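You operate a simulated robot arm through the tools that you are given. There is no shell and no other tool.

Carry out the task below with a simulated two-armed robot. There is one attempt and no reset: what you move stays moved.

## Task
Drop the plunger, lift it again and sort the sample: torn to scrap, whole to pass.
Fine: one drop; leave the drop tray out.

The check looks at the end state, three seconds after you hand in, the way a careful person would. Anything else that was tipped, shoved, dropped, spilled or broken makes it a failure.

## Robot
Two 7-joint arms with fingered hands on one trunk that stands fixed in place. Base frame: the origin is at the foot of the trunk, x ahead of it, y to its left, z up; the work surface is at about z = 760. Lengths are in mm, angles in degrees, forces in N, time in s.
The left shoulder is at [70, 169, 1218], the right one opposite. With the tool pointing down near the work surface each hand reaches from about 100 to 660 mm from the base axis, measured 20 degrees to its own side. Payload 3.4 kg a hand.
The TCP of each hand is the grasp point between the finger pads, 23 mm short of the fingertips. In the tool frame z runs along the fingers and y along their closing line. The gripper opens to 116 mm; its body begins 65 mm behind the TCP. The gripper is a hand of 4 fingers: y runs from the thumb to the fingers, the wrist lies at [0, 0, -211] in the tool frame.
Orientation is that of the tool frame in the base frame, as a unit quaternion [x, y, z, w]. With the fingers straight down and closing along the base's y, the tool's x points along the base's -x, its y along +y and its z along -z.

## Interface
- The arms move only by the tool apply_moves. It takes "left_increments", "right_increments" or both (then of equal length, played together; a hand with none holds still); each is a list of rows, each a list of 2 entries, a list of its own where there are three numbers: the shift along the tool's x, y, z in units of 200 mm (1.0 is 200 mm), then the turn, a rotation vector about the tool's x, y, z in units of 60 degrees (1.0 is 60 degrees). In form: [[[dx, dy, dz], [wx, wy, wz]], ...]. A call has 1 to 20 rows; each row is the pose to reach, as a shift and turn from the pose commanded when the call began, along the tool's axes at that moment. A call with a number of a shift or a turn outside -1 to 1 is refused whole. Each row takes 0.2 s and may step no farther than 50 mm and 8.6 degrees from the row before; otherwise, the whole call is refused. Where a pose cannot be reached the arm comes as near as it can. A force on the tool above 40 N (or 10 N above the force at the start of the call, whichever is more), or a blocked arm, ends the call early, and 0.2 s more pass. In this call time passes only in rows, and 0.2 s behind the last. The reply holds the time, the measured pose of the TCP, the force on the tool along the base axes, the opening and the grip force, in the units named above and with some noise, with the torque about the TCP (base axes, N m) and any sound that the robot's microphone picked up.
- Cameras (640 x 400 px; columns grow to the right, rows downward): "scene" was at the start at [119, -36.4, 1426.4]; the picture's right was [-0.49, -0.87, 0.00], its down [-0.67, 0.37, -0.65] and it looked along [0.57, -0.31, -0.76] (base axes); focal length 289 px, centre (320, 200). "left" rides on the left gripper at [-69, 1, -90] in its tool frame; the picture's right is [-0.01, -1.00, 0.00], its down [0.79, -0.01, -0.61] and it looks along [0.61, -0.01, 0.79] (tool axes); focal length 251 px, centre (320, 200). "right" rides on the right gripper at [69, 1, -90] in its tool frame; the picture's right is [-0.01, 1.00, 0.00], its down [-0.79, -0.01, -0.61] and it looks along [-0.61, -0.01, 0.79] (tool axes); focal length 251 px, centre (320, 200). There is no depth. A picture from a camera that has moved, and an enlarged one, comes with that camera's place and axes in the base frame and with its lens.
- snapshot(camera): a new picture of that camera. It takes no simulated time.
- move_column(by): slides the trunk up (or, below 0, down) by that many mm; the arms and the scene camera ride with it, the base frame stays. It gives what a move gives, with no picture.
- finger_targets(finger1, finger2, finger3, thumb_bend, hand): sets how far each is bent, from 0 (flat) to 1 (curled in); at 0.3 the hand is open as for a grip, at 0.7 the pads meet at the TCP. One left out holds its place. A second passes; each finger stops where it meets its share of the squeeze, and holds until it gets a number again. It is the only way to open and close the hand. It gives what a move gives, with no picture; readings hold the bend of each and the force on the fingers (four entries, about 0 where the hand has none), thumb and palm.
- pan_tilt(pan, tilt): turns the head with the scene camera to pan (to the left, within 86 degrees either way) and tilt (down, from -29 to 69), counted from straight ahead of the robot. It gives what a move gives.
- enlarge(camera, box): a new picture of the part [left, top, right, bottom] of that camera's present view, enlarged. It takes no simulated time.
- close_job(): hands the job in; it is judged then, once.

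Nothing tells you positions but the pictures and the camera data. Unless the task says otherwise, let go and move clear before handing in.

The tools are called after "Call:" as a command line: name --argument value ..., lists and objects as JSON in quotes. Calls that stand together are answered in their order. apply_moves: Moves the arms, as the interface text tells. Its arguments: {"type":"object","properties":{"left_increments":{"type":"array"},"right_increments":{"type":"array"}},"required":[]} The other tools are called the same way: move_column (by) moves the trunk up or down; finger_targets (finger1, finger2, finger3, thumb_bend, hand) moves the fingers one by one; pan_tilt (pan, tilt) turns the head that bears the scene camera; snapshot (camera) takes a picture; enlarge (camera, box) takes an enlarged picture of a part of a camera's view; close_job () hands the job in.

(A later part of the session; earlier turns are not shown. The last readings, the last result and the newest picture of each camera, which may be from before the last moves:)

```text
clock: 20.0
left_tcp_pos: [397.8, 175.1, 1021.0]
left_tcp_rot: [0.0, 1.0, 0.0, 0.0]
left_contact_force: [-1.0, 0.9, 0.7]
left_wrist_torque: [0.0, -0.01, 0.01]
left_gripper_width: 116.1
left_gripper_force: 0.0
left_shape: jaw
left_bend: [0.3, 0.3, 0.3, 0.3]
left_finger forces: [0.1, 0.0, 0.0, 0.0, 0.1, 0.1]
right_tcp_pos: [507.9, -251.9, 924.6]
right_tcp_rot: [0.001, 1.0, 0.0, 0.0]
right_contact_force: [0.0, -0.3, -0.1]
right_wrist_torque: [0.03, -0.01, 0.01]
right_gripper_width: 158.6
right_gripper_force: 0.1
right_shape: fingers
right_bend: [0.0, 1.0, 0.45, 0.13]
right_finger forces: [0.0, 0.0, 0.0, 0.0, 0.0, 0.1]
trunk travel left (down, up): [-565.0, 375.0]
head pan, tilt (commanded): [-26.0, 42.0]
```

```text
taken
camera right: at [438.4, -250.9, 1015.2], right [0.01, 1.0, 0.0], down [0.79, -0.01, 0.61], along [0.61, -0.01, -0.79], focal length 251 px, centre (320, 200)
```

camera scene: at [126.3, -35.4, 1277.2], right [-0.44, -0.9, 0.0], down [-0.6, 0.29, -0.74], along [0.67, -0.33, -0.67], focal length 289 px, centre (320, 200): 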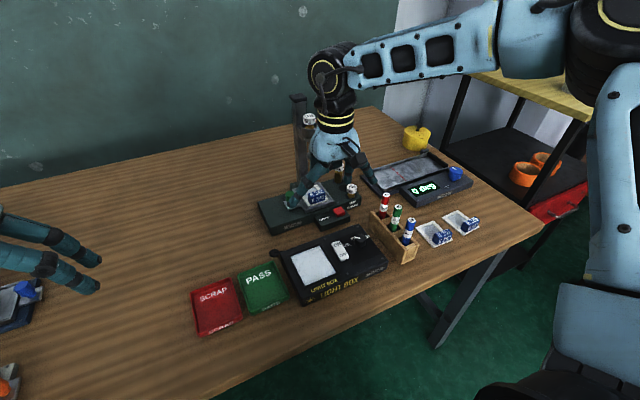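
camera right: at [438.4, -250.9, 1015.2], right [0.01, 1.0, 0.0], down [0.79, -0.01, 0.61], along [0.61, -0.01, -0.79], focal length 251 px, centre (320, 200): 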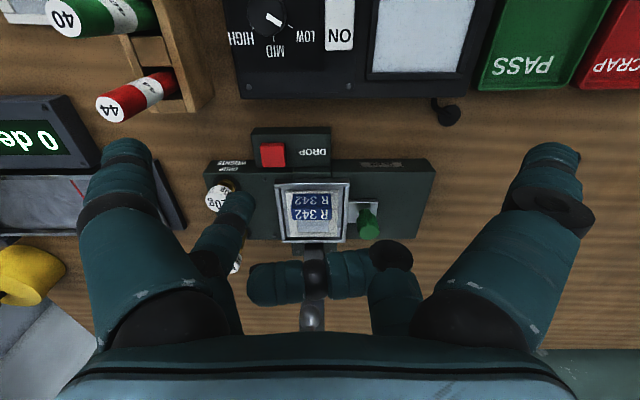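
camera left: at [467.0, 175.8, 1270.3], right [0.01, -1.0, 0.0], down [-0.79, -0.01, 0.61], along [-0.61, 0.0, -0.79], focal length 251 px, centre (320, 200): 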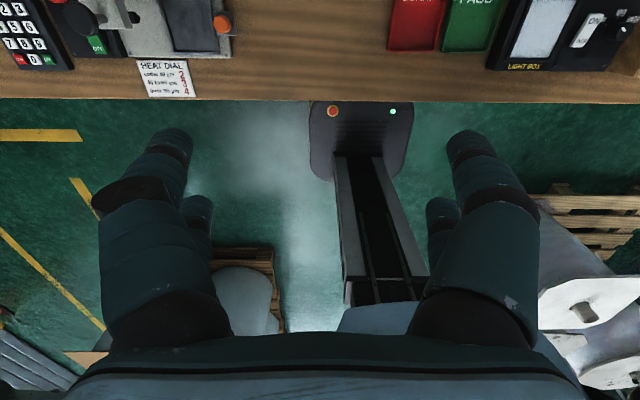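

The trunk is down and the hand is clear. I'll move in above the button again.

Call:
apply_moves --right_increments '[[[-0.07, 0.025, 0.05], [0, 0, 0]], [[-0.14, 0.025, 0.1], [0, 0, 0]], [[-0.14, 0.025, 0.2], [0, 0, 0]], [[-0.14, 0.025, 0.3], [0, 0, 0]], [[-0.14, 0.025, 0.37], [0, 0, 0]]]'

Call:
snapshot --camera "right"

Call:
enlarge --camera "scene" --box '[240, 90, 440, 260]'

```text
clock: 21.2
left_tcp_pos: [398.5, 176.0, 1021.2]
left_tcp_rot: [0.0, 1.0, 0.0, 0.0]
left_contact_force: [0.1, 0.0, 0.3]
left_wrist_torque: [0.0, 0.02, -0.04]
left_gripper_width: 115.8
left_gripper_force: 0.0
left_shape: jaw
left_bend: [0.3, 0.3, 0.3, 0.3]
left_finger forces: [0.0, 0.0, 0.1, 0.0, 0.1, 0.0]
right_tcp_pos: [534.5, -244.4, 851.6]
right_tcp_rot: [0.0, 1.0, 0.0, 0.0]
right_contact_force: [0.1, 0.9, 0.8]
right_wrist_torque: [0.0, 0.01, -0.01]
right_gripper_width: 158.6
right_gripper_force: 0.1
right_shape: fingers
right_bend: [0.0, 1.0, 0.45, 0.13]
right_finger forces: [0.1, 0.0, 0.0, 0.0, 0.0, 0.0]
trunk travel left (down, up): [-565.0, 375.0]
head pan, tilt (commanded): [-26.0, 42.0]
```

```text
taken
camera right: at [466.0, -244.7, 941.3], right [0.01, 1.0, 0.0], down [0.79, -0.01, 0.61], along [0.61, -0.01, -0.79], focal length 251 px, centre (320, 200)
```

right: 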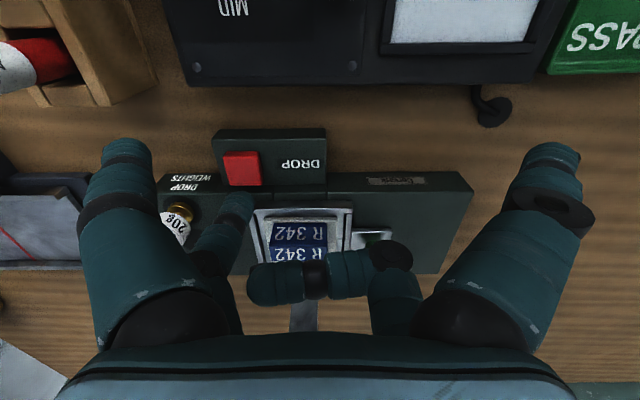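

```text
2.35 times, centred on (340, 175) of scene
camera zoom: at [126.6, -35.5, 1277.1], right [-0.44, -0.9, 0.0], down [-0.6, 0.29, -0.74], along [0.67, -0.33, -0.67], focal length 681 px, centre (273, 259)
```

zoom: 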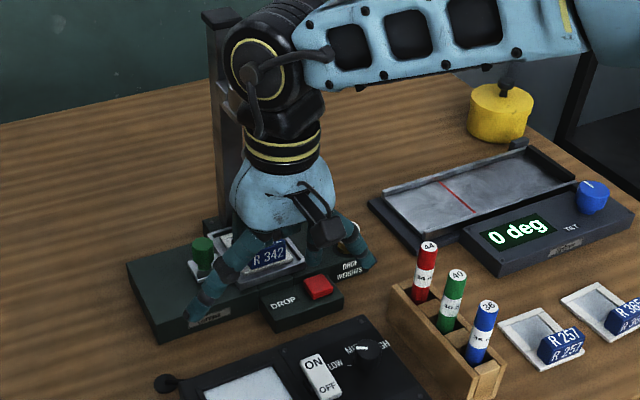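

Call:
apply_moves --right_increments '[[[0, -0.028, 0.05], [0, 0, 0]], [[0, -0.028, 0.1], [0, 0, 0]], [[0, -0.028, 0.125], [0, 0, 0]], [[0, -0.028, 0.14], [0, 0, 0]]]'

Call:
snapshot --camera "right"

Call:
enlarge --camera "scene" --box '[270, 130, 390, 230]'

```text
clock: 22.2
left_tcp_pos: [398.5, 176.1, 1020.0]
left_tcp_rot: [0.0, 1.0, 0.0, 0.0]
left_contact_force: [0.1, -0.3, 0.4]
left_wrist_torque: [0.01, 0.0, 0.0]
left_gripper_width: 115.8
left_gripper_force: 0.1
left_shape: jaw
left_bend: [0.3, 0.3, 0.3, 0.3]
left_finger forces: [0.1, 0.0, 0.1, 0.0, 0.0, 0.1]
right_tcp_pos: [537.5, -252.5, 823.4]
right_tcp_rot: [0.0, 1.0, 0.0, -0.001]
right_contact_force: [0.2, 1.2, 0.4]
right_wrist_torque: [0.01, 0.0, 0.0]
right_gripper_width: 158.4
right_gripper_force: 0.1
right_shape: fingers
right_bend: [0.0, 1.0, 0.45, 0.13]
right_finger forces: [0.0, 0.0, 0.0, 0.0, 0.0, 0.0]
trunk travel left (down, up): [-565.0, 375.0]
head pan, tilt (commanded): [-26.0, 42.0]
```

```text
taken
camera right: at [466.6, -251.8, 913.2], right [0.01, 1.0, 0.0], down [0.79, -0.01, 0.61], along [0.61, -0.01, -0.79], focal length 251 px, centre (320, 200)
```

right: 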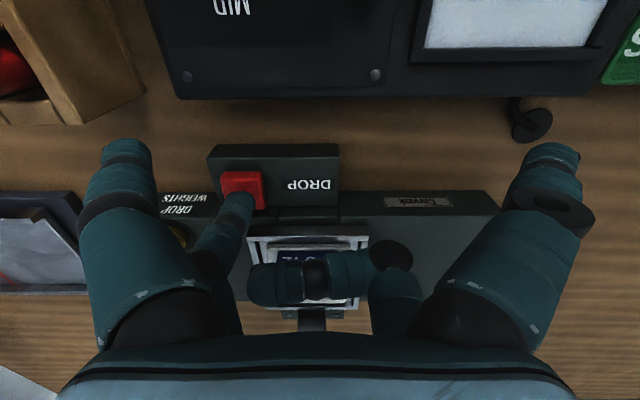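

```text
4.00 times, centred on (330, 180) of scene
camera zoom: at [126.6, -35.4, 1277.1], right [-0.44, -0.9, 0.0], down [-0.6, 0.29, -0.74], along [0.67, -0.33, -0.67], focal length 1157 px, centre (280, 280)
```

zoom: 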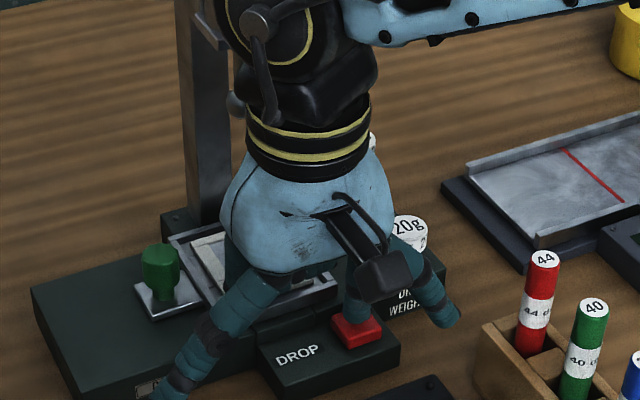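

The fingertip is right over the red button, just above it. I'll press down in small steps, once only.

Call:
apply_moves --right_increments '[[[0.012, 0, 0.01], [0, 0, 0]], [[0.012, 0, 0.0175], [0, 0, 0]], [[0.012, 0, 0.025], [0, 0, 0]], [[0.012, 0, 0.0325], [0, 0, 0]]]'

Call:
snapshot --camera "right"

Call:
enlarge --camera "scene" --box '[270, 70, 390, 230]'

```text
clock: 23.2
left_tcp_pos: [398.7, 176.3, 1021.7]
left_tcp_rot: [0.0, 1.0, 0.001, -0.001]
left_contact_force: [-0.3, 0.2, 0.5]
left_wrist_torque: [-0.04, 0.05, -0.01]
left_gripper_width: 115.9
left_gripper_force: 0.0
left_shape: jaw
left_bend: [0.3, 0.3, 0.3, 0.3]
left_finger forces: [0.0, 0.1, 0.0, 0.0, 0.0, 0.0]
right_tcp_pos: [533.0, -251.4, 817.1]
right_tcp_rot: [0.0, 1.0, -0.001, 0.001]
right_contact_force: [-0.2, 0.4, 1.3]
right_wrist_torque: [-0.05, -0.02, 0.03]
right_gripper_width: 158.6
right_gripper_force: 0.2
right_shape: fingers
right_bend: [0.0, 1.0, 0.45, 0.13]
right_finger forces: [0.1, 0.0, 1.5, 0.0, 0.0, 0.0]
trunk travel left (down, up): [-565.0, 375.0]
head pan, tilt (commanded): [-26.0, 42.0]
heard: click
```

```text
taken
camera right: at [464.0, -251.0, 906.8], right [0.01, 1.0, 0.0], down [0.79, -0.01, 0.61], along [0.61, -0.01, -0.79], focal length 251 px, centre (320, 200)
```

right: 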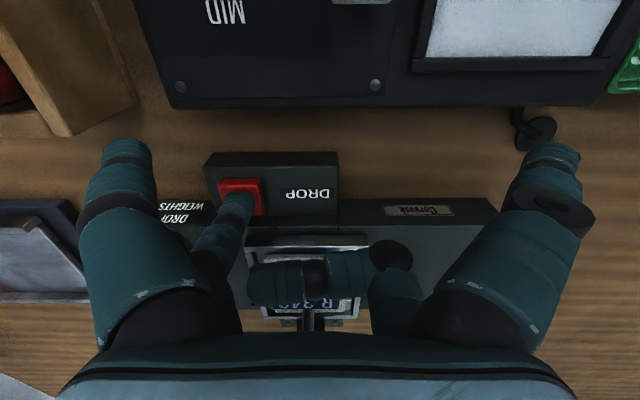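

```text
2.50 times, centred on (330, 150) of scene
camera zoom: at [126.4, -35.3, 1277.1], right [-0.44, -0.9, 0.0], down [-0.6, 0.29, -0.74], along [0.67, -0.33, -0.67], focal length 723 px, centre (295, 325)
```

zoom: 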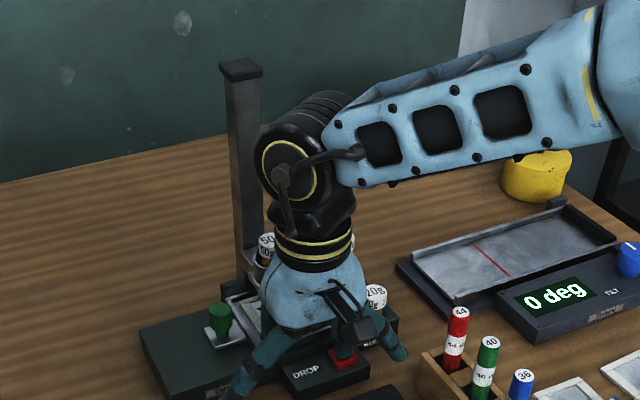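

I heard the click and the plunger has dropped. I'll lift straight off the button and look at the result.

Call:
apply_moves --right_increments '[[[0.01, 0, -0.05], [0, 0, 0]], [[0.02, 0, -0.15], [0, 0, 0]], [[0.05, 0, -0.3], [0, 0, 0]], [[0.15, 0, -0.5], [0, 0, 0]], [[0.25, 0, -0.7], [0, 0, 0]], [[0.4, 0, -0.85], [0, 0, 0]], [[0.5, 0, -1.0], [0, 0, 0]]]'

Call:
snapshot --camera "scene"

Call:
snapshot --camera "right"

```text
clock: 24.8
left_tcp_pos: [397.6, 175.6, 1021.0]
left_tcp_rot: [0.0, 1.0, 0.0, 0.0]
left_contact_force: [-0.1, -0.1, -0.1]
left_wrist_torque: [0.02, -0.02, -0.05]
left_gripper_width: 115.8
left_gripper_force: 0.1
left_shape: jaw
left_bend: [0.3, 0.3, 0.3, 0.3]
left_finger forces: [0.0, 0.0, 0.0, 0.0, 0.1, 0.1]
right_tcp_pos: [432.4, -251.7, 1015.6]
right_tcp_rot: [-0.001, 1.0, 0.0, 0.0]
right_contact_force: [-1.0, -0.2, -0.9]
right_wrist_torque: [0.0, -0.05, 0.02]
right_gripper_width: 158.9
right_gripper_force: 0.0
right_shape: fingers
right_bend: [0.0, 1.0, 0.45, 0.13]
right_finger forces: [0.0, 0.0, 0.0, 0.1, 0.0, 0.0]
trunk travel left (down, up): [-565.0, 375.0]
head pan, tilt (commanded): [-26.0, 42.0]
```

```text
taken
camera scene: at [125.3, -35.1, 1277.2], right [-0.44, -0.9, 0.0], down [-0.6, 0.29, -0.74], along [0.67, -0.33, -0.67], focal length 289 px, centre (320, 200)
```

scene: 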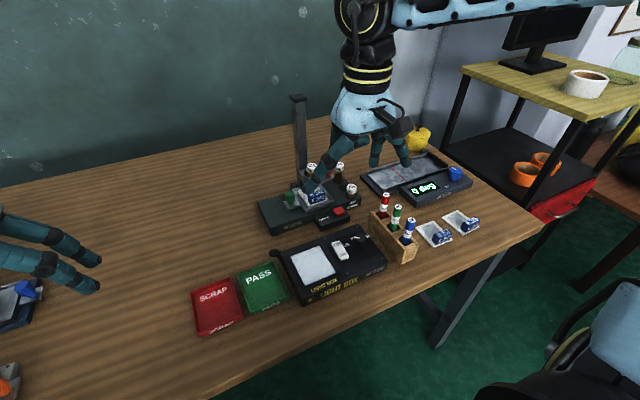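

```text
taken
camera right: at [362.5, -251.3, 1105.4], right [0.01, 1.0, 0.0], down [0.79, -0.01, 0.61], along [0.61, -0.01, -0.79], focal length 251 px, centre (320, 200)
```

right: 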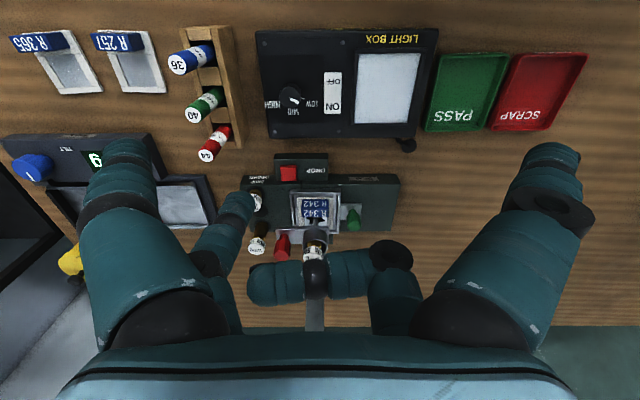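

Call:
enlarge --camera "right" --box '[230, 140, 410, 270]'

Call:
enlarge --camera "scene" --box '[250, 140, 370, 240]'

```text
3.08 times, centred on (320, 205) of right
camera zoom: at [362.5, -251.3, 1105.4], right [0.01, 1.0, 0.0], down [0.79, -0.01, 0.61], along [0.61, -0.01, -0.79], focal length 774 px, centre (320, 185)
```

zoom: 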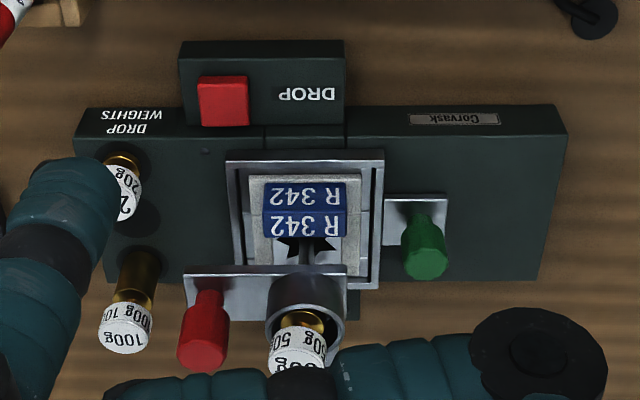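

```text
4.00 times, centred on (310, 190) of scene
camera zoom: at [125.3, -35.1, 1277.2], right [-0.44, -0.9, 0.0], down [-0.6, 0.29, -0.74], along [0.67, -0.33, -0.67], focal length 1157 px, centre (360, 240)
```

zoom: 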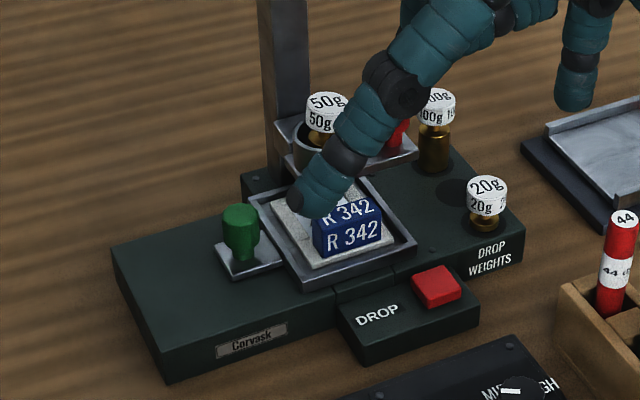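

The film shows a dark star-shaped hole around the plunger tip, which I'll confirm once the plunger is up. Next I'll set up to lift the red knob, now near (640, -309, 855), with finger2 and finger3 gripping along x and the other pair flat so they straddle the 100g weight.

Call:
finger_targets --hand "right" --finger1 0.0 --finger2 0.5 --finger3 0.5 --thumb_bend 0.0

Call:
apply_moves --right_increments '[[[0, 0, 0], [0, 0, -0.14]], [[0, 0, 0], [0, 0, -0.28]], [[0, 0, 0], [0, 0, -0.42]], [[0, 0, 0], [0, 0, -0.56]], [[0, 0, 0], [0, 0, -0.7]], [[0, 0, 0], [0, 0, -0.84]], [[0, 0, 0], [0, 0, -0.98]]]'

Call:
apply_moves --right_increments '[[[0, 0, 0], [0, 0, -0.14]], [[0, 0, 0], [0, 0, -0.28]], [[0, 0, 0], [0, 0, -0.42]], [[0, 0, 0], [0, 0, -0.52]]]'

Call:
snapshot --camera "scene"

Call:
snapshot --camera "right"

```text
clock: 25.8
left_tcp_pos: [398.2, 174.8, 1021.3]
left_tcp_rot: [0.0, 1.0, 0.0, 0.0]
left_contact_force: [0.2, 0.6, 0.6]
left_wrist_torque: [-0.04, 0.01, -0.01]
left_gripper_width: 115.7
left_gripper_force: 0.0
left_shape: jaw
left_bend: [0.3, 0.3, 0.3, 0.3]
left_finger forces: [0.0, 0.0, 0.0, 0.1, 0.0, 0.1]
right_tcp_pos: [433.7, -251.3, 1014.8]
right_tcp_rot: [0.0, 1.0, 0.0, -0.001]
right_contact_force: [-0.1, 0.6, 0.0]
right_wrist_torque: [0.01, -0.02, 0.01]
right_gripper_width: 168.7
right_gripper_force: 0.0
right_shape: fingers
right_bend: [0.0, 0.5, 0.5, 0.0]
right_finger forces: [0.0, 0.0, 0.0, 0.0, 0.0, 0.0]
trunk travel left (down, up): [-565.0, 375.0]
head pan, tilt (commanded): [-26.0, 42.0]
```

```text
clock: 27.4
left_tcp_pos: [398.3, 175.1, 1021.9]
left_tcp_rot: [0.0, 1.0, 0.0, 0.0]
left_contact_force: [-0.3, 0.0, -1.0]
left_wrist_torque: [-0.02, -0.01, -0.01]
left_gripper_width: 116.1
left_gripper_force: 0.0
left_shape: jaw
left_bend: [0.3, 0.3, 0.3, 0.3]
left_finger forces: [0.0, 0.0, 0.1, 0.0, 0.0, 0.0]
right_tcp_pos: [432.8, -252.3, 1016.1]
right_tcp_rot: [-0.492, 0.871, 0.0, 0.0]
right_contact_force: [-0.6, -0.6, 0.5]
right_wrist_torque: [0.02, 0.03, -0.02]
right_gripper_width: 168.3
right_gripper_force: 0.1
right_shape: fingers
right_bend: [0.0, 0.5, 0.5, 0.0]
right_finger forces: [0.0, 0.1, 0.0, 0.1, 0.0, 0.0]
trunk travel left (down, up): [-565.0, 375.0]
head pan, tilt (commanded): [-26.0, 42.0]
```

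```text
clock: 28.4
left_tcp_pos: [397.4, 176.0, 1021.7]
left_tcp_rot: [0.0, 1.0, 0.0, 0.0]
left_contact_force: [-0.2, 0.1, 0.2]
left_wrist_torque: [-0.02, 0.02, -0.02]
left_gripper_width: 115.9
left_gripper_force: 0.1
left_shape: jaw
left_bend: [0.3, 0.3, 0.3, 0.3]
left_finger forces: [0.1, 0.0, 0.1, 0.1, 0.1, 0.0]
right_tcp_pos: [432.7, -252.0, 1016.0]
right_tcp_rot: [0.708, -0.707, 0.0, 0.0]
right_contact_force: [-1.4, 0.0, -0.4]
right_wrist_torque: [-0.02, 0.04, 0.01]
right_gripper_width: 168.8
right_gripper_force: 0.1
right_shape: fingers
right_bend: [0.0, 0.5, 0.5, 0.0]
right_finger forces: [0.1, 0.0, 0.1, 0.0, 0.1, 0.0]
trunk travel left (down, up): [-565.0, 375.0]
head pan, tilt (commanded): [-26.0, 42.0]
```

```text
taken
camera scene: at [126.5, -35.4, 1277.1], right [-0.44, -0.9, 0.0], down [-0.6, 0.29, -0.74], along [0.67, -0.33, -0.67], focal length 289 px, centre (320, 200)
```

scene: 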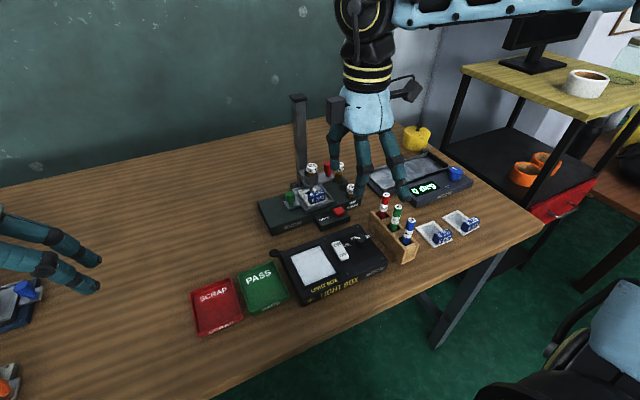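

```text
taken
camera right: at [432.2, -320.7, 1106.6], right [-1.0, 0.01, 0.0], down [0.01, 0.79, 0.61], along [0.0, 0.61, -0.79], focal length 251 px, centre (320, 200)
```

right: 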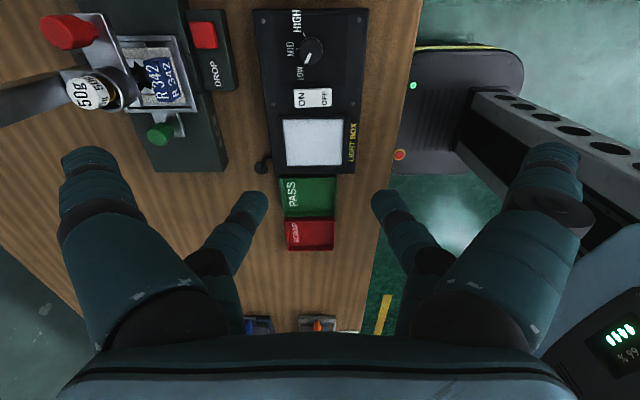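

Rotation went fine. Now I'll move in at a safe height toward the red knob and check reach.

Call:
apply_moves --right_increments '[[[0.1, -0.15, 0], [0, 0, 0]], [[0.2, -0.3, 0], [0, 0, 0]], [[0.3, -0.45, 0], [0, 0, 0]], [[0.38, -0.6, 0], [0, 0, 0]], [[0.38, -0.75, 0], [0, 0, 0]], [[0.38, -0.85, 0], [0, 0, 0]]]'

Call:
snapshot --camera "scene"

Call:
snapshot --camera "right"

```text
clock: 29.8
left_tcp_pos: [398.2, 174.7, 1022.0]
left_tcp_rot: [0.0, 1.0, 0.0, 0.0]
left_contact_force: [-0.9, 0.2, -0.5]
left_wrist_torque: [-0.02, 0.0, 0.0]
left_gripper_width: 116.1
left_gripper_force: 0.0
left_shape: jaw
left_bend: [0.3, 0.3, 0.3, 0.3]
left_finger forces: [0.0, 0.0, 0.0, 0.0, 0.0, 0.0]
right_tcp_pos: [589.2, -329.0, 1014.4]
right_tcp_rot: [-0.707, 0.707, 0.0, 0.001]
right_contact_force: [-0.5, -0.4, 0.4]
right_wrist_torque: [-0.03, 0.0, 0.0]
right_gripper_width: 168.8
right_gripper_force: 0.1
right_shape: fingers
right_bend: [0.0, 0.5, 0.5, 0.0]
right_finger forces: [0.0, 0.0, 0.0, 0.0, 0.1, 0.0]
right hand out of reach, approached as far as the arm can: row 6
trunk travel left (down, up): [-565.0, 375.0]
head pan, tilt (commanded): [-26.0, 42.0]
```

```text
taken
camera scene: at [125.9, -35.8, 1277.2], right [-0.44, -0.9, 0.0], down [-0.6, 0.29, -0.74], along [0.67, -0.33, -0.67], focal length 289 px, centre (320, 200)
```

scene: 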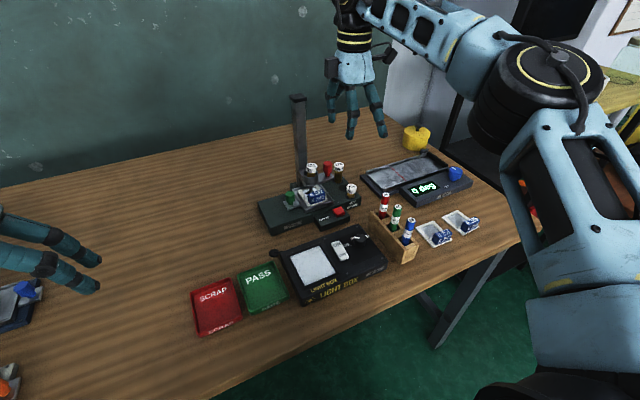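

```text
taken
camera right: at [587.8, -397.3, 1104.9], right [-1.0, 0.01, 0.0], down [0.01, 0.8, 0.61], along [0.01, 0.61, -0.8], focal length 251 px, centre (320, 200)
```

right: 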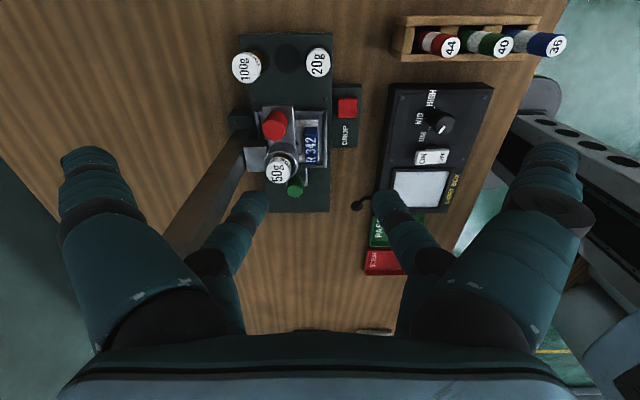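

Tool-down reach ends near x = 589 here, so I'll tilt the hand about 12° to gain reach and approach at z ≈ 960, still above everything.

Call:
apply_moves --right_increments '[[[0, 0, 0.09], [0.1, 0, 0]], [[0, 0, 0.18], [0.2, 0, 0]], [[0, 0, 0.27], [0.2, 0, 0]], [[0, -0.11, 0.27], [0.2, 0, 0]], [[0, -0.225, 0.27], [0.2, 0, 0]]]'

Call:
snapshot --camera "scene"

Call:
snapshot --camera "right"

```text
clock: 31.0
left_tcp_pos: [398.6, 176.1, 1021.3]
left_tcp_rot: [0.0, 1.0, 0.0, -0.001]
left_contact_force: [1.1, 0.7, 0.6]
left_wrist_torque: [0.0, 0.05, 0.0]
left_gripper_width: 116.1
left_gripper_force: 0.1
left_shape: jaw
left_bend: [0.3, 0.3, 0.3, 0.3]
left_finger forces: [0.0, 0.0, 0.0, 0.0, 0.0, 0.1]
right_tcp_pos: [636.7, -328.0, 961.3]
right_tcp_rot: [-0.703, 0.704, -0.073, 0.074]
right_contact_force: [0.5, 0.5, -0.3]
right_wrist_torque: [0.01, 0.02, 0.01]
right_gripper_width: 168.9
right_gripper_force: 0.0
right_shape: fingers
right_bend: [0.0, 0.5, 0.5, 0.0]
right_finger forces: [0.0, 0.0, 0.0, 0.1, 0.0, 0.0]
trunk travel left (down, up): [-565.0, 375.0]
head pan, tilt (commanded): [-26.0, 42.0]
```

```text
taken
camera scene: at [127.6, -35.1, 1277.0], right [-0.44, -0.9, 0.0], down [-0.6, 0.29, -0.74], along [0.67, -0.33, -0.67], focal length 289 px, centre (320, 200)
```

scene: 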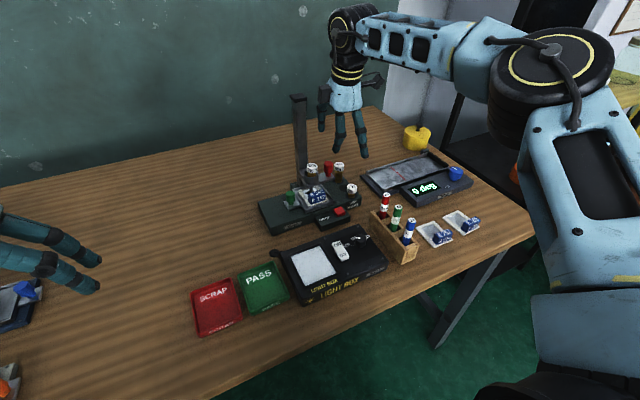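

```text
taken
camera right: at [616.8, -396.5, 1048.3], right [-0.98, 0.01, -0.21], down [-0.12, 0.8, 0.59], along [0.17, 0.61, -0.78], focal length 251 px, centre (320, 200)
```

right: 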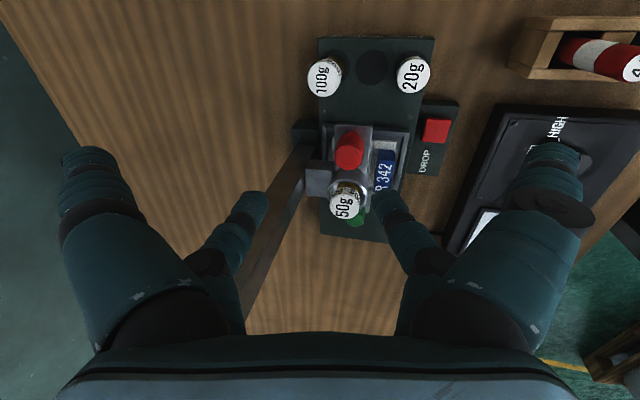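

Reached cleanly. The knob lines up with the finger2/finger3 plane; I'll descend partway and verify.

Call:
apply_moves --right_increments '[[[-0.01, 0.03, 0.09], [0, 0, 0]], [[-0.01, 0.05, 0.18], [0, 0, 0]], [[-0.01, 0.072, 0.274], [0, 0, 0]]]'

Call:
snapshot --camera "right"

Call:
enlarge --camera "scene" --box '[260, 80, 400, 240]'

```text
clock: 31.8
left_tcp_pos: [398.5, 177.1, 1022.2]
left_tcp_rot: [0.0, 1.0, 0.0, 0.0]
left_contact_force: [0.2, -1.1, 0.6]
left_wrist_torque: [0.04, -0.01, -0.02]
left_gripper_width: 115.6
left_gripper_force: 0.0
left_shape: jaw
left_bend: [0.3, 0.3, 0.3, 0.3]
left_finger forces: [0.0, 0.0, 0.0, 0.0, 0.1, 0.0]
right_tcp_pos: [631.7, -326.0, 905.5]
right_tcp_rot: [0.703, -0.703, 0.074, -0.074]
right_contact_force: [-0.3, -0.6, -0.4]
right_wrist_torque: [0.0, 0.01, 0.02]
right_gripper_width: 168.9
right_gripper_force: 0.0
right_shape: fingers
right_bend: [0.0, 0.5, 0.5, 0.0]
right_finger forces: [0.0, 0.0, 0.0, 0.0, 0.1, 0.1]
trunk travel left (down, up): [-565.0, 375.0]
head pan, tilt (commanded): [-26.0, 42.0]
```

```text
taken
camera right: at [611.9, -395.3, 993.1], right [-0.98, 0.01, -0.21], down [-0.12, 0.79, 0.6], along [0.17, 0.61, -0.78], focal length 251 px, centre (320, 200)
```

right: 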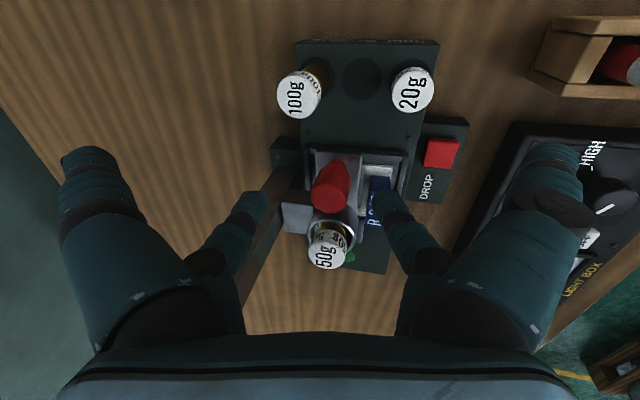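

```text
2.50 times, centred on (330, 160) of scene
camera zoom: at [126.6, -35.5, 1277.1], right [-0.44, -0.9, 0.0], down [-0.6, 0.29, -0.74], along [0.67, -0.33, -0.67], focal length 723 px, centre (295, 300)
```

zoom: 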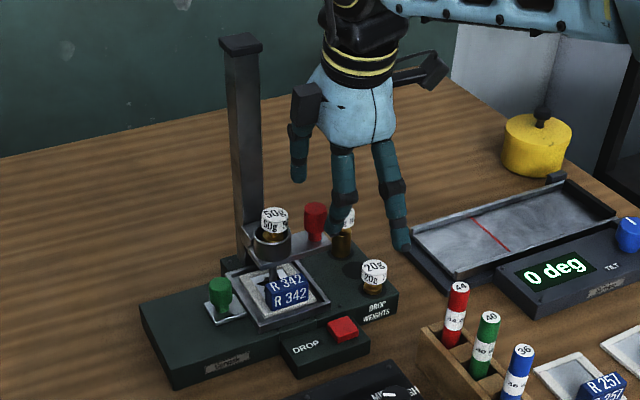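

Call:
apply_moves --right_increments '[[[0, 0.01, 0.06], [0, 0, 0]], [[0, 0.02, 0.12], [0, 0, 0]], [[0, 0.031, 0.182], [0, 0, 0]]]'

Call:
snapshot --camera "right"

Call:
enlarge --camera "scene" --box '[280, 110, 380, 210]'

```text
clock: 32.6
left_tcp_pos: [397.7, 175.9, 1021.2]
left_tcp_rot: [0.001, 1.0, 0.0, -0.001]
left_contact_force: [0.0, 0.2, 0.9]
left_wrist_torque: [0.0, 0.02, 0.0]
left_gripper_width: 115.8
left_gripper_force: 0.0
left_shape: jaw
left_bend: [0.3, 0.3, 0.3, 0.3]
left_finger forces: [0.0, 0.0, 0.0, 0.1, 0.0, 0.1]
right_tcp_pos: [633.6, -327.0, 867.2]
right_tcp_rot: [0.704, -0.703, 0.074, -0.074]
right_contact_force: [0.4, 0.0, 0.3]
right_wrist_torque: [0.02, -0.02, 0.02]
right_gripper_width: 169.0
right_gripper_force: 0.1
right_shape: fingers
right_bend: [0.0, 0.5, 0.5, 0.0]
right_finger forces: [0.0, 0.0, 0.0, 0.0, 0.0, 0.1]
trunk travel left (down, up): [-565.0, 375.0]
head pan, tilt (commanded): [-26.0, 42.0]
```

```text
taken
camera right: at [613.9, -395.3, 954.6], right [-0.98, 0.01, -0.21], down [-0.12, 0.79, 0.59], along [0.17, 0.61, -0.78], focal length 251 px, centre (320, 200)
```

right: 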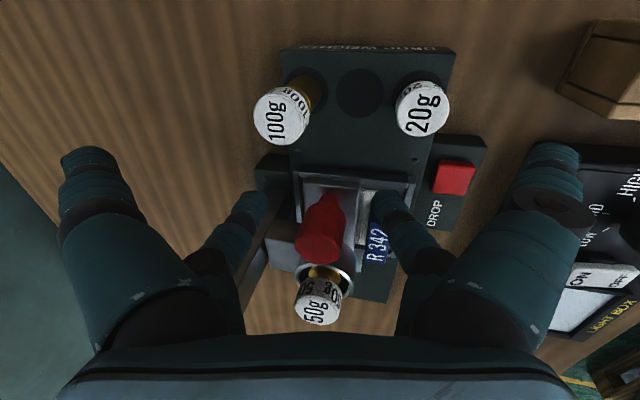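

```text
4.00 times, centred on (330, 160) of scene
camera zoom: at [126.8, -35.5, 1277.1], right [-0.44, -0.9, 0.0], down [-0.6, 0.29, -0.74], along [0.67, -0.33, -0.67], focal length 1157 px, centre (280, 360)
```

zoom: 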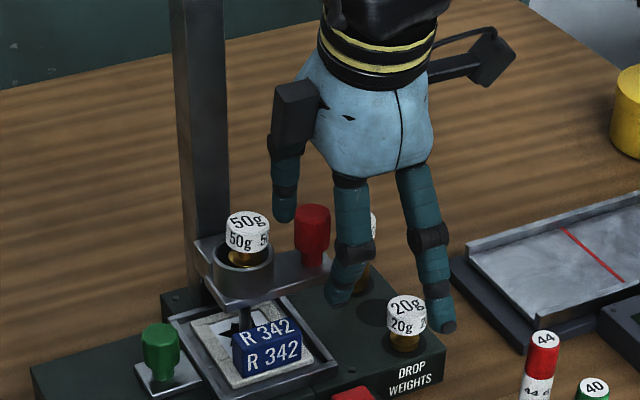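

Finger2 and finger3 straddle the red knob with clearance all round. Closing on it now.

Call:
finger_targets --hand "right" --finger2 0.72 --finger3 0.72

Call:
snapshot --camera "right"

Call:
enlarge --camera "scene" --box '[280, 110, 380, 210]'

```text
clock: 33.6
left_tcp_pos: [396.2, 175.0, 1021.8]
left_tcp_rot: [0.0, 1.0, 0.001, 0.001]
left_contact_force: [0.1, 0.4, 0.7]
left_wrist_torque: [-0.03, 0.02, 0.0]
left_gripper_width: 116.1
left_gripper_force: 0.1
left_shape: jaw
left_bend: [0.3, 0.3, 0.3, 0.3]
left_finger forces: [0.0, 0.0, 0.0, 0.1, 0.0, 0.0]
right_tcp_pos: [632.7, -325.6, 866.8]
right_tcp_rot: [-0.703, 0.703, -0.074, 0.074]
right_contact_force: [-7.2, 0.7, -1.5]
right_wrist_torque: [-0.04, 0.24, 0.11]
right_gripper_width: 168.8
right_gripper_force: 7.7
right_shape: fingers
right_bend: [0.0, 0.59, 0.69, 0.0]
right_finger forces: [0.0, 10.8, 4.4, 0.0, 0.0, 0.0]
trunk travel left (down, up): [-565.0, 375.0]
head pan, tilt (commanded): [-26.0, 42.0]
```

```text
taken
camera right: at [612.7, -395.4, 955.4], right [-0.98, 0.01, -0.21], down [-0.12, 0.79, 0.59], along [0.17, 0.61, -0.78], focal length 251 px, centre (320, 200)
```

right: 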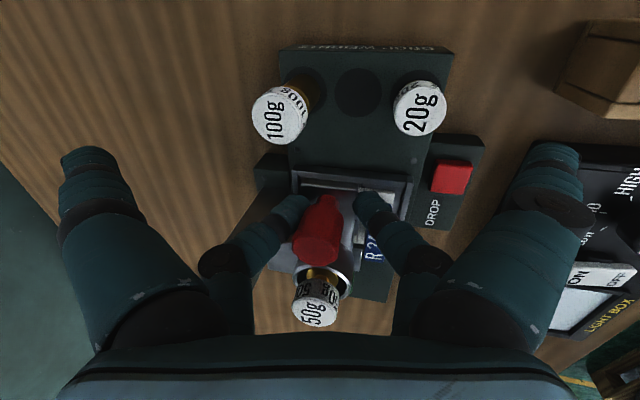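

```text
4.00 times, centred on (330, 160) of scene
camera zoom: at [125.3, -35.5, 1277.2], right [-0.44, -0.9, 0.0], down [-0.6, 0.29, -0.74], along [0.67, -0.33, -0.67], focal length 1157 px, centre (280, 360)
```

zoom: 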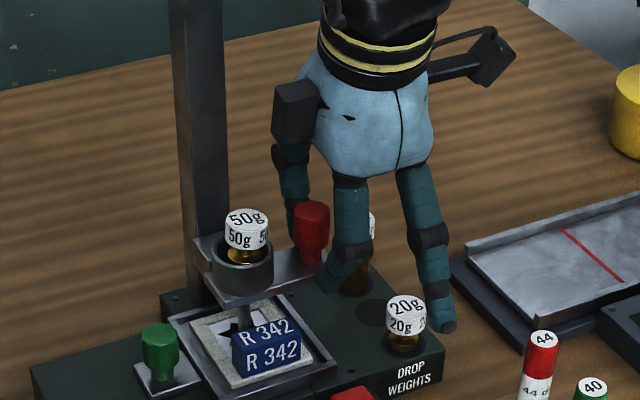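

The grip holds but is off-centre, pushing about 7 N. I'll shift the hand slightly toward the robot to balance it, then lift with the trunk so the motion is purely vertical.

Call:
apply_moves --right_increments '[[[0, 0.01, -0.002], [0, 0, 0]], [[0, 0.018, -0.004], [0, 0, 0]]]'

Call:
finger_targets --hand "right" --finger2 0.78 --finger3 0.78

```text
clock: 34.2
left_tcp_pos: [399.2, 176.2, 1022.1]
left_tcp_rot: [-0.001, 1.0, 0.0, 0.0]
left_contact_force: [0.3, -0.5, 0.3]
left_wrist_torque: [0.02, -0.01, 0.0]
left_gripper_width: 115.9
left_gripper_force: 0.2
left_shape: jaw
left_bend: [0.3, 0.3, 0.3, 0.3]
left_finger forces: [0.0, 0.0, 0.0, 0.0, 0.1, 0.0]
right_tcp_pos: [630.2, -325.9, 867.9]
right_tcp_rot: [-0.703, 0.704, -0.075, 0.074]
right_contact_force: [-0.3, -0.3, -1.4]
right_wrist_torque: [-0.04, 0.08, 0.04]
right_gripper_width: 168.8
right_gripper_force: 6.6
right_shape: fingers
right_bend: [0.0, 0.61, 0.68, 0.0]
right_finger forces: [0.0, 7.3, 6.3, 0.0, 0.0, 0.0]
trunk travel left (down, up): [-565.0, 375.0]
head pan, tilt (commanded): [-26.0, 42.0]
```

```text
clock: 35.2
left_tcp_pos: [398.4, 175.5, 1021.0]
left_tcp_rot: [0.0, 1.0, 0.0, 0.0]
left_contact_force: [-0.6, -0.5, -0.3]
left_wrist_torque: [0.01, -0.04, 0.02]
left_gripper_width: 116.0
left_gripper_force: 0.1
left_shape: jaw
left_bend: [0.3, 0.3, 0.3, 0.3]
left_finger forces: [0.0, 0.0, 0.0, 0.0, 0.0, 0.0]
right_tcp_pos: [629.3, -326.0, 866.8]
right_tcp_rot: [-0.703, 0.703, -0.073, 0.074]
right_contact_force: [0.5, 0.3, -0.9]
right_wrist_torque: [-0.04, 0.14, -0.03]
right_gripper_width: 169.1
right_gripper_force: 9.1
right_shape: fingers
right_bend: [0.0, 0.61, 0.69, 0.0]
right_finger forces: [0.0, 8.9, 9.2, 0.0, 0.0, 0.0]
trunk travel left (down, up): [-565.0, 375.0]
head pan, tilt (commanded): [-26.0, 42.0]
```

The grip is balanced now at about 9 N on each finger. I'll lift a little with the trunk and check that the plunger comes along.

Call:
move_column --by 30

Call:
snapshot --camera "right"

Call:
enlarge --camera "scene" --box '[260, 90, 400, 230]'

```text
clock: 36.0
left_tcp_pos: [399.6, 175.9, 1050.9]
left_tcp_rot: [0.0, 1.0, -0.001, 0.0]
left_contact_force: [0.2, 0.7, 0.5]
left_wrist_torque: [-0.04, -0.01, -0.03]
left_gripper_width: 115.7
left_gripper_force: 0.0
left_shape: jaw
left_bend: [0.3, 0.3, 0.3, 0.3]
left_finger forces: [0.0, 0.0, 0.0, 0.0, 0.0, 0.1]
right_tcp_pos: [629.9, -325.3, 896.2]
right_tcp_rot: [0.703, -0.703, 0.074, -0.074]
right_contact_force: [-0.6, 0.3, -1.7]
right_wrist_torque: [0.01, 0.18, 0.02]
right_gripper_width: 169.1
right_gripper_force: 9.7
right_shape: fingers
right_bend: [0.0, 0.61, 0.69, 0.0]
right_finger forces: [0.0, 9.9, 8.7, 0.1, 0.0, 0.0]
trunk travel left (down, up): [-595.0, 345.0]
head pan, tilt (commanded): [-26.0, 42.0]
```

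```text
taken
camera right: at [610.0, -395.5, 985.2], right [-0.98, 0.01, -0.21], down [-0.12, 0.79, 0.6], along [0.17, 0.61, -0.78], focal length 251 px, centre (320, 200)
```

right: 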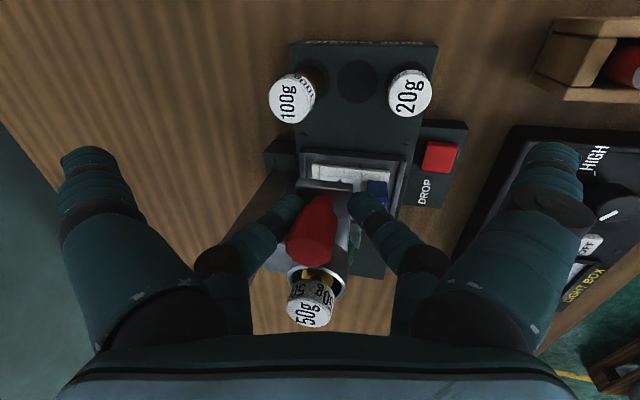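

```text
2.86 times, centred on (330, 160) of scene
camera zoom: at [127.1, -35.5, 1307.1], right [-0.44, -0.9, 0.0], down [-0.6, 0.29, -0.74], along [0.67, -0.33, -0.67], focal length 827 px, centre (291, 314)
```

zoom: 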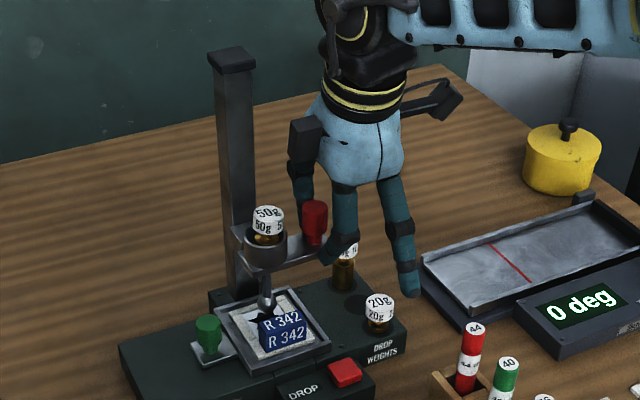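

The plunger is following and sliding up the mast. Continuing up toward the original height, roughly 122 mm in all.

Call:
move_column --by 70

Call:
move_column --by 16

Call:
enlarge --camera "scene" --box '[260, 90, 400, 250]'

```text
clock: 37.0
left_tcp_pos: [397.8, 174.2, 1120.9]
left_tcp_rot: [0.0, 1.0, 0.0, 0.0]
left_contact_force: [-0.4, 0.0, -0.1]
left_wrist_torque: [-0.01, 0.01, -0.01]
left_gripper_width: 115.9
left_gripper_force: 0.0
left_shape: jaw
left_bend: [0.3, 0.3, 0.3, 0.3]
left_finger forces: [0.1, 0.1, 0.1, 0.0, 0.0, 0.0]
right_tcp_pos: [629.8, -326.1, 967.6]
right_tcp_rot: [-0.703, 0.703, -0.075, 0.074]
right_contact_force: [-1.1, -1.0, -1.3]
right_wrist_torque: [-0.04, 0.21, 0.03]
right_gripper_width: 169.2
right_gripper_force: 9.4
right_shape: fingers
right_bend: [0.0, 0.61, 0.69, 0.0]
right_finger forces: [0.0, 10.1, 8.9, 0.1, 0.0, 0.1]
trunk travel left (down, up): [-665.0, 275.0]
head pan, tilt (commanded): [-26.0, 42.0]
```

```text
clock: 37.7
left_tcp_pos: [397.3, 175.6, 1136.6]
left_tcp_rot: [0.001, 1.0, 0.0, -0.001]
left_contact_force: [0.1, -0.7, 0.3]
left_wrist_torque: [0.0, -0.02, 0.0]
left_gripper_width: 115.7
left_gripper_force: 0.1
left_shape: jaw
left_bend: [0.3, 0.3, 0.3, 0.3]
left_finger forces: [0.1, 0.0, 0.1, 0.0, 0.1, 0.1]
right_tcp_pos: [629.1, -327.3, 982.7]
right_tcp_rot: [-0.703, 0.703, -0.073, 0.074]
right_contact_force: [-2.1, 0.3, -1.6]
right_wrist_torque: [-0.02, 0.15, 0.02]
right_gripper_width: 168.9
right_gripper_force: 9.7
right_shape: fingers
right_bend: [0.0, 0.61, 0.69, 0.0]
right_finger forces: [0.0, 10.1, 8.7, 0.0, 0.1, 0.0]
trunk travel left (down, up): [-681.0, 259.0]
head pan, tilt (commanded): [-26.0, 42.0]
```

```text
2.50 times, centred on (330, 170) of scene
camera zoom: at [127.0, -35.5, 1393.1], right [-0.44, -0.9, 0.0], down [-0.6, 0.29, -0.74], along [0.67, -0.33, -0.67], focal length 723 px, centre (295, 275)
```

zoom: 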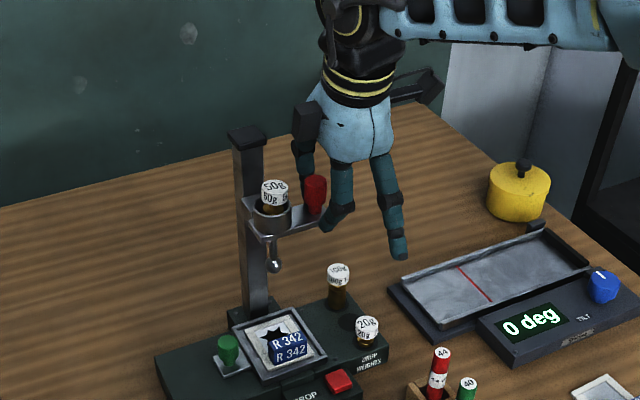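

The hole in the film is now plain to see. A few more millimetres in small steps, listening for the latch.

Call:
move_column --by 4

Call:
move_column --by 3

```text
clock: 38.2
left_tcp_pos: [398.2, 175.9, 1141.9]
left_tcp_rot: [0.0, 1.0, 0.0, -0.001]
left_contact_force: [0.8, 0.4, 0.4]
left_wrist_torque: [0.0, 0.0, 0.02]
left_gripper_width: 116.0
left_gripper_force: 0.0
left_shape: jaw
left_bend: [0.3, 0.3, 0.3, 0.3]
left_finger forces: [0.0, 0.0, 0.0, 0.0, 0.0, 0.0]
right_tcp_pos: [630.9, -325.6, 986.9]
right_tcp_rot: [-0.703, 0.703, -0.074, 0.074]
right_contact_force: [-0.8, 1.1, -1.8]
right_wrist_torque: [-0.05, 0.18, 0.0]
right_gripper_width: 169.0
right_gripper_force: 9.8
right_shape: fingers
right_bend: [0.0, 0.61, 0.69, 0.0]
right_finger forces: [0.1, 9.9, 9.0, 0.0, 0.1, 0.0]
trunk travel left (down, up): [-685.0, 255.0]
head pan, tilt (commanded): [-26.0, 42.0]
```

```text
clock: 38.7
left_tcp_pos: [398.0, 174.6, 1146.4]
left_tcp_rot: [0.0, 1.0, 0.0, 0.0]
left_contact_force: [-0.5, 0.4, 0.2]
left_wrist_torque: [-0.02, 0.02, 0.0]
left_gripper_width: 116.1
left_gripper_force: 0.0
left_shape: jaw
left_bend: [0.3, 0.3, 0.3, 0.3]
left_finger forces: [0.1, 0.0, 0.1, 0.1, 0.0, 0.0]
right_tcp_pos: [630.8, -326.9, 990.1]
right_tcp_rot: [-0.703, 0.703, -0.074, 0.074]
right_contact_force: [-0.4, -0.2, -1.3]
right_wrist_torque: [-0.04, 0.2, -0.01]
right_gripper_width: 169.0
right_gripper_force: 9.7
right_shape: fingers
right_bend: [0.0, 0.61, 0.69, 0.0]
right_finger forces: [0.1, 10.0, 9.0, 0.0, 0.0, 0.0]
trunk travel left (down, up): [-688.0, 252.0]
head pan, tilt (commanded): [-26.0, 42.0]
```

Call:
move_column --by 3

Call:
move_column --by 3

Call:
enlarge --camera "scene" --box '[270, 100, 370, 180]'

```text
clock: 39.2
left_tcp_pos: [398.8, 176.6, 1147.3]
left_tcp_rot: [0.0, 1.0, 0.0, 0.001]
left_contact_force: [0.0, -0.1, -0.1]
left_wrist_torque: [-0.03, 0.01, 0.01]
left_gripper_width: 115.8
left_gripper_force: 0.0
left_shape: jaw
left_bend: [0.3, 0.3, 0.3, 0.3]
left_finger forces: [0.0, 0.1, 0.0, 0.1, 0.0, 0.0]
right_tcp_pos: [629.2, -327.3, 993.3]
right_tcp_rot: [0.703, -0.703, 0.074, -0.075]
right_contact_force: [0.6, -0.7, -0.9]
right_wrist_torque: [-0.02, 0.15, -0.02]
right_gripper_width: 169.2
right_gripper_force: 9.5
right_shape: fingers
right_bend: [0.0, 0.61, 0.69, 0.0]
right_finger forces: [0.0, 9.9, 9.0, 0.1, 0.0, 0.1]
trunk travel left (down, up): [-691.0, 249.0]
head pan, tilt (commanded): [-26.0, 42.0]
```

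```text
clock: 39.8
left_tcp_pos: [399.0, 175.2, 1150.7]
left_tcp_rot: [0.0, 1.0, 0.0, 0.0]
left_contact_force: [0.4, 0.3, -0.1]
left_wrist_torque: [-0.02, -0.01, -0.03]
left_gripper_width: 115.7
left_gripper_force: 0.1
left_shape: jaw
left_bend: [0.3, 0.3, 0.3, 0.3]
left_finger forces: [0.0, 0.0, 0.0, 0.0, 0.0, 0.0]
right_tcp_pos: [629.6, -326.7, 997.0]
right_tcp_rot: [0.704, -0.703, 0.074, -0.074]
right_contact_force: [-0.5, -0.1, -0.9]
right_wrist_torque: [-0.01, 0.13, -0.02]
right_gripper_width: 169.0
right_gripper_force: 9.6
right_shape: fingers
right_bend: [0.0, 0.61, 0.69, 0.0]
right_finger forces: [0.1, 9.9, 8.9, 0.0, 0.0, 0.0]
trunk travel left (down, up): [-694.0, 246.0]
head pan, tilt (commanded): [-26.0, 42.0]
```

```text
5.00 times, centred on (320, 140) of scene
camera zoom: at [126.8, -35.6, 1406.1], right [-0.44, -0.9, 0.0], down [-0.6, 0.29, -0.74], along [0.67, -0.33, -0.67], focal length 1447 px, centre (320, 500)
```

zoom: 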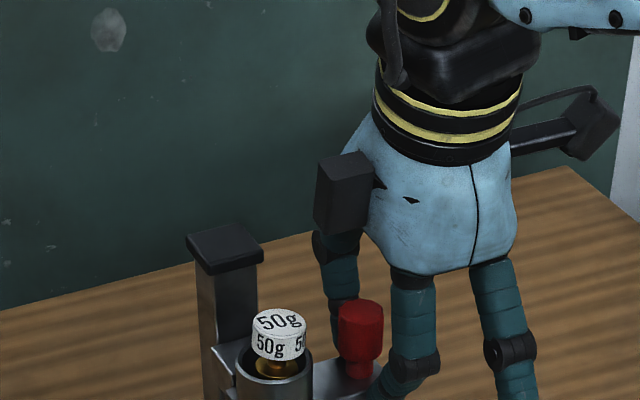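

Call:
snapshot --camera "right"

Call:
enlarge --camera "scene" --box '[260, 120, 380, 220]'

```text
taken
camera right: at [609.9, -395.5, 1084.5], right [-0.98, 0.01, -0.21], down [-0.12, 0.79, 0.6], along [0.17, 0.61, -0.78], focal length 251 px, centre (320, 200)
```

right: 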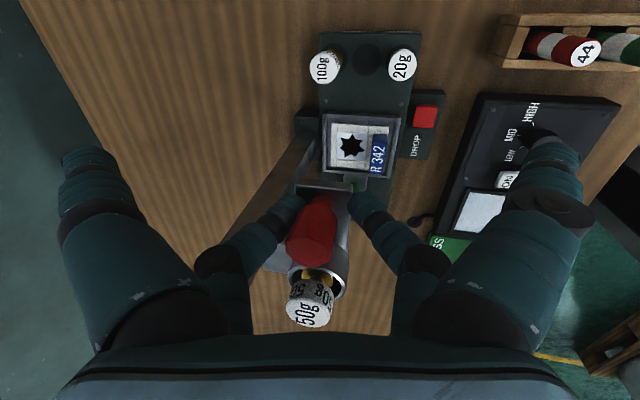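

```text
4.00 times, centred on (320, 170) of scene
camera zoom: at [126.8, -35.6, 1406.1], right [-0.44, -0.9, 0.0], down [-0.6, 0.29, -0.74], along [0.67, -0.33, -0.67], focal length 1157 px, centre (320, 320)
```

zoom: 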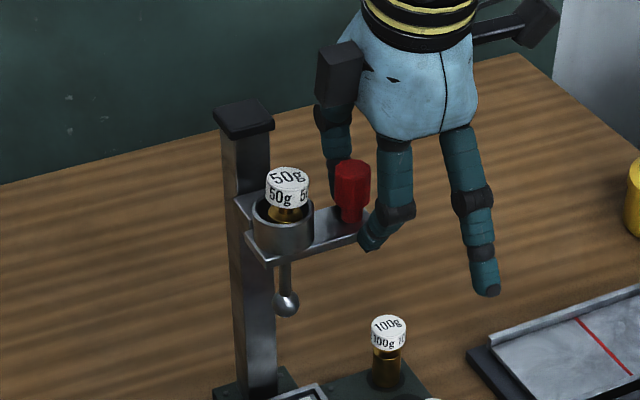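

Call:
move_column --by 4

Call:
move_column --by 4

Call:
enlarge --camera "scene" --box '[260, 120, 380, 220]'

```text
clock: 40.3
left_tcp_pos: [399.0, 175.9, 1154.1]
left_tcp_rot: [0.0, 1.0, 0.0, -0.001]
left_contact_force: [-0.6, -0.1, -0.3]
left_wrist_torque: [-0.02, 0.0, -0.04]
left_gripper_width: 115.9
left_gripper_force: 0.1
left_shape: jaw
left_bend: [0.3, 0.3, 0.3, 0.3]
left_finger forces: [0.0, 0.0, 0.0, 0.0, 0.1, 0.0]
right_tcp_pos: [630.5, -326.8, 998.7]
right_tcp_rot: [0.703, -0.703, 0.073, -0.074]
right_contact_force: [-0.6, 1.9, -10.0]
right_wrist_torque: [-0.17, 0.17, -0.03]
right_gripper_width: 168.8
right_gripper_force: 10.1
right_shape: fingers
right_bend: [0.0, 0.6, 0.69, 0.0]
right_finger forces: [0.1, 9.3, 10.0, 0.1, 0.0, 0.0]
trunk travel left (down, up): [-698.0, 242.0]
head pan, tilt (commanded): [-26.0, 42.0]
```

```text
clock: 40.8
left_tcp_pos: [399.5, 174.7, 1158.7]
left_tcp_rot: [0.0, 1.0, 0.001, -0.001]
left_contact_force: [-0.1, -1.4, -0.1]
left_wrist_torque: [0.04, 0.04, -0.01]
left_gripper_width: 115.9
left_gripper_force: 0.0
left_shape: jaw
left_bend: [0.3, 0.3, 0.3, 0.3]
left_finger forces: [0.1, 0.0, 0.0, 0.1, 0.0, 0.1]
right_tcp_pos: [630.4, -326.6, 1005.0]
right_tcp_rot: [-0.702, 0.704, -0.075, 0.076]
right_contact_force: [0.4, -1.7, -3.9]
right_wrist_torque: [-0.14, 0.2, -0.04]
right_gripper_width: 168.9
right_gripper_force: 9.3
right_shape: fingers
right_bend: [0.0, 0.64, 0.68, 0.0]
right_finger forces: [0.0, 11.8, 7.8, 0.0, 0.1, 0.0]
trunk travel left (down, up): [-702.0, 238.0]
head pan, tilt (commanded): [-26.0, 42.0]
```

```text
4.00 times, centred on (320, 170) of scene
camera zoom: at [128.2, -36.3, 1414.0], right [-0.44, -0.9, 0.0], down [-0.6, 0.29, -0.74], along [0.67, -0.33, -0.67], focal length 1157 px, centre (320, 320)
```

zoom: 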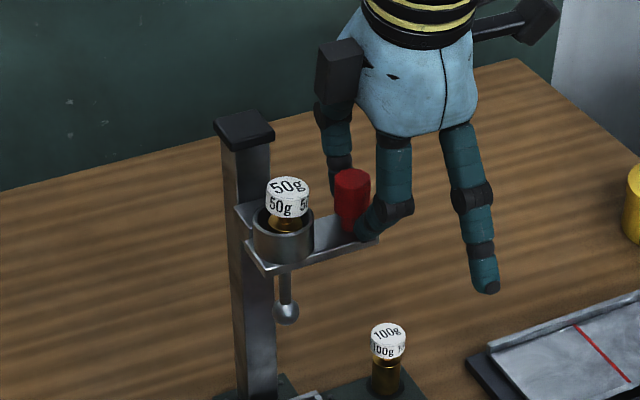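

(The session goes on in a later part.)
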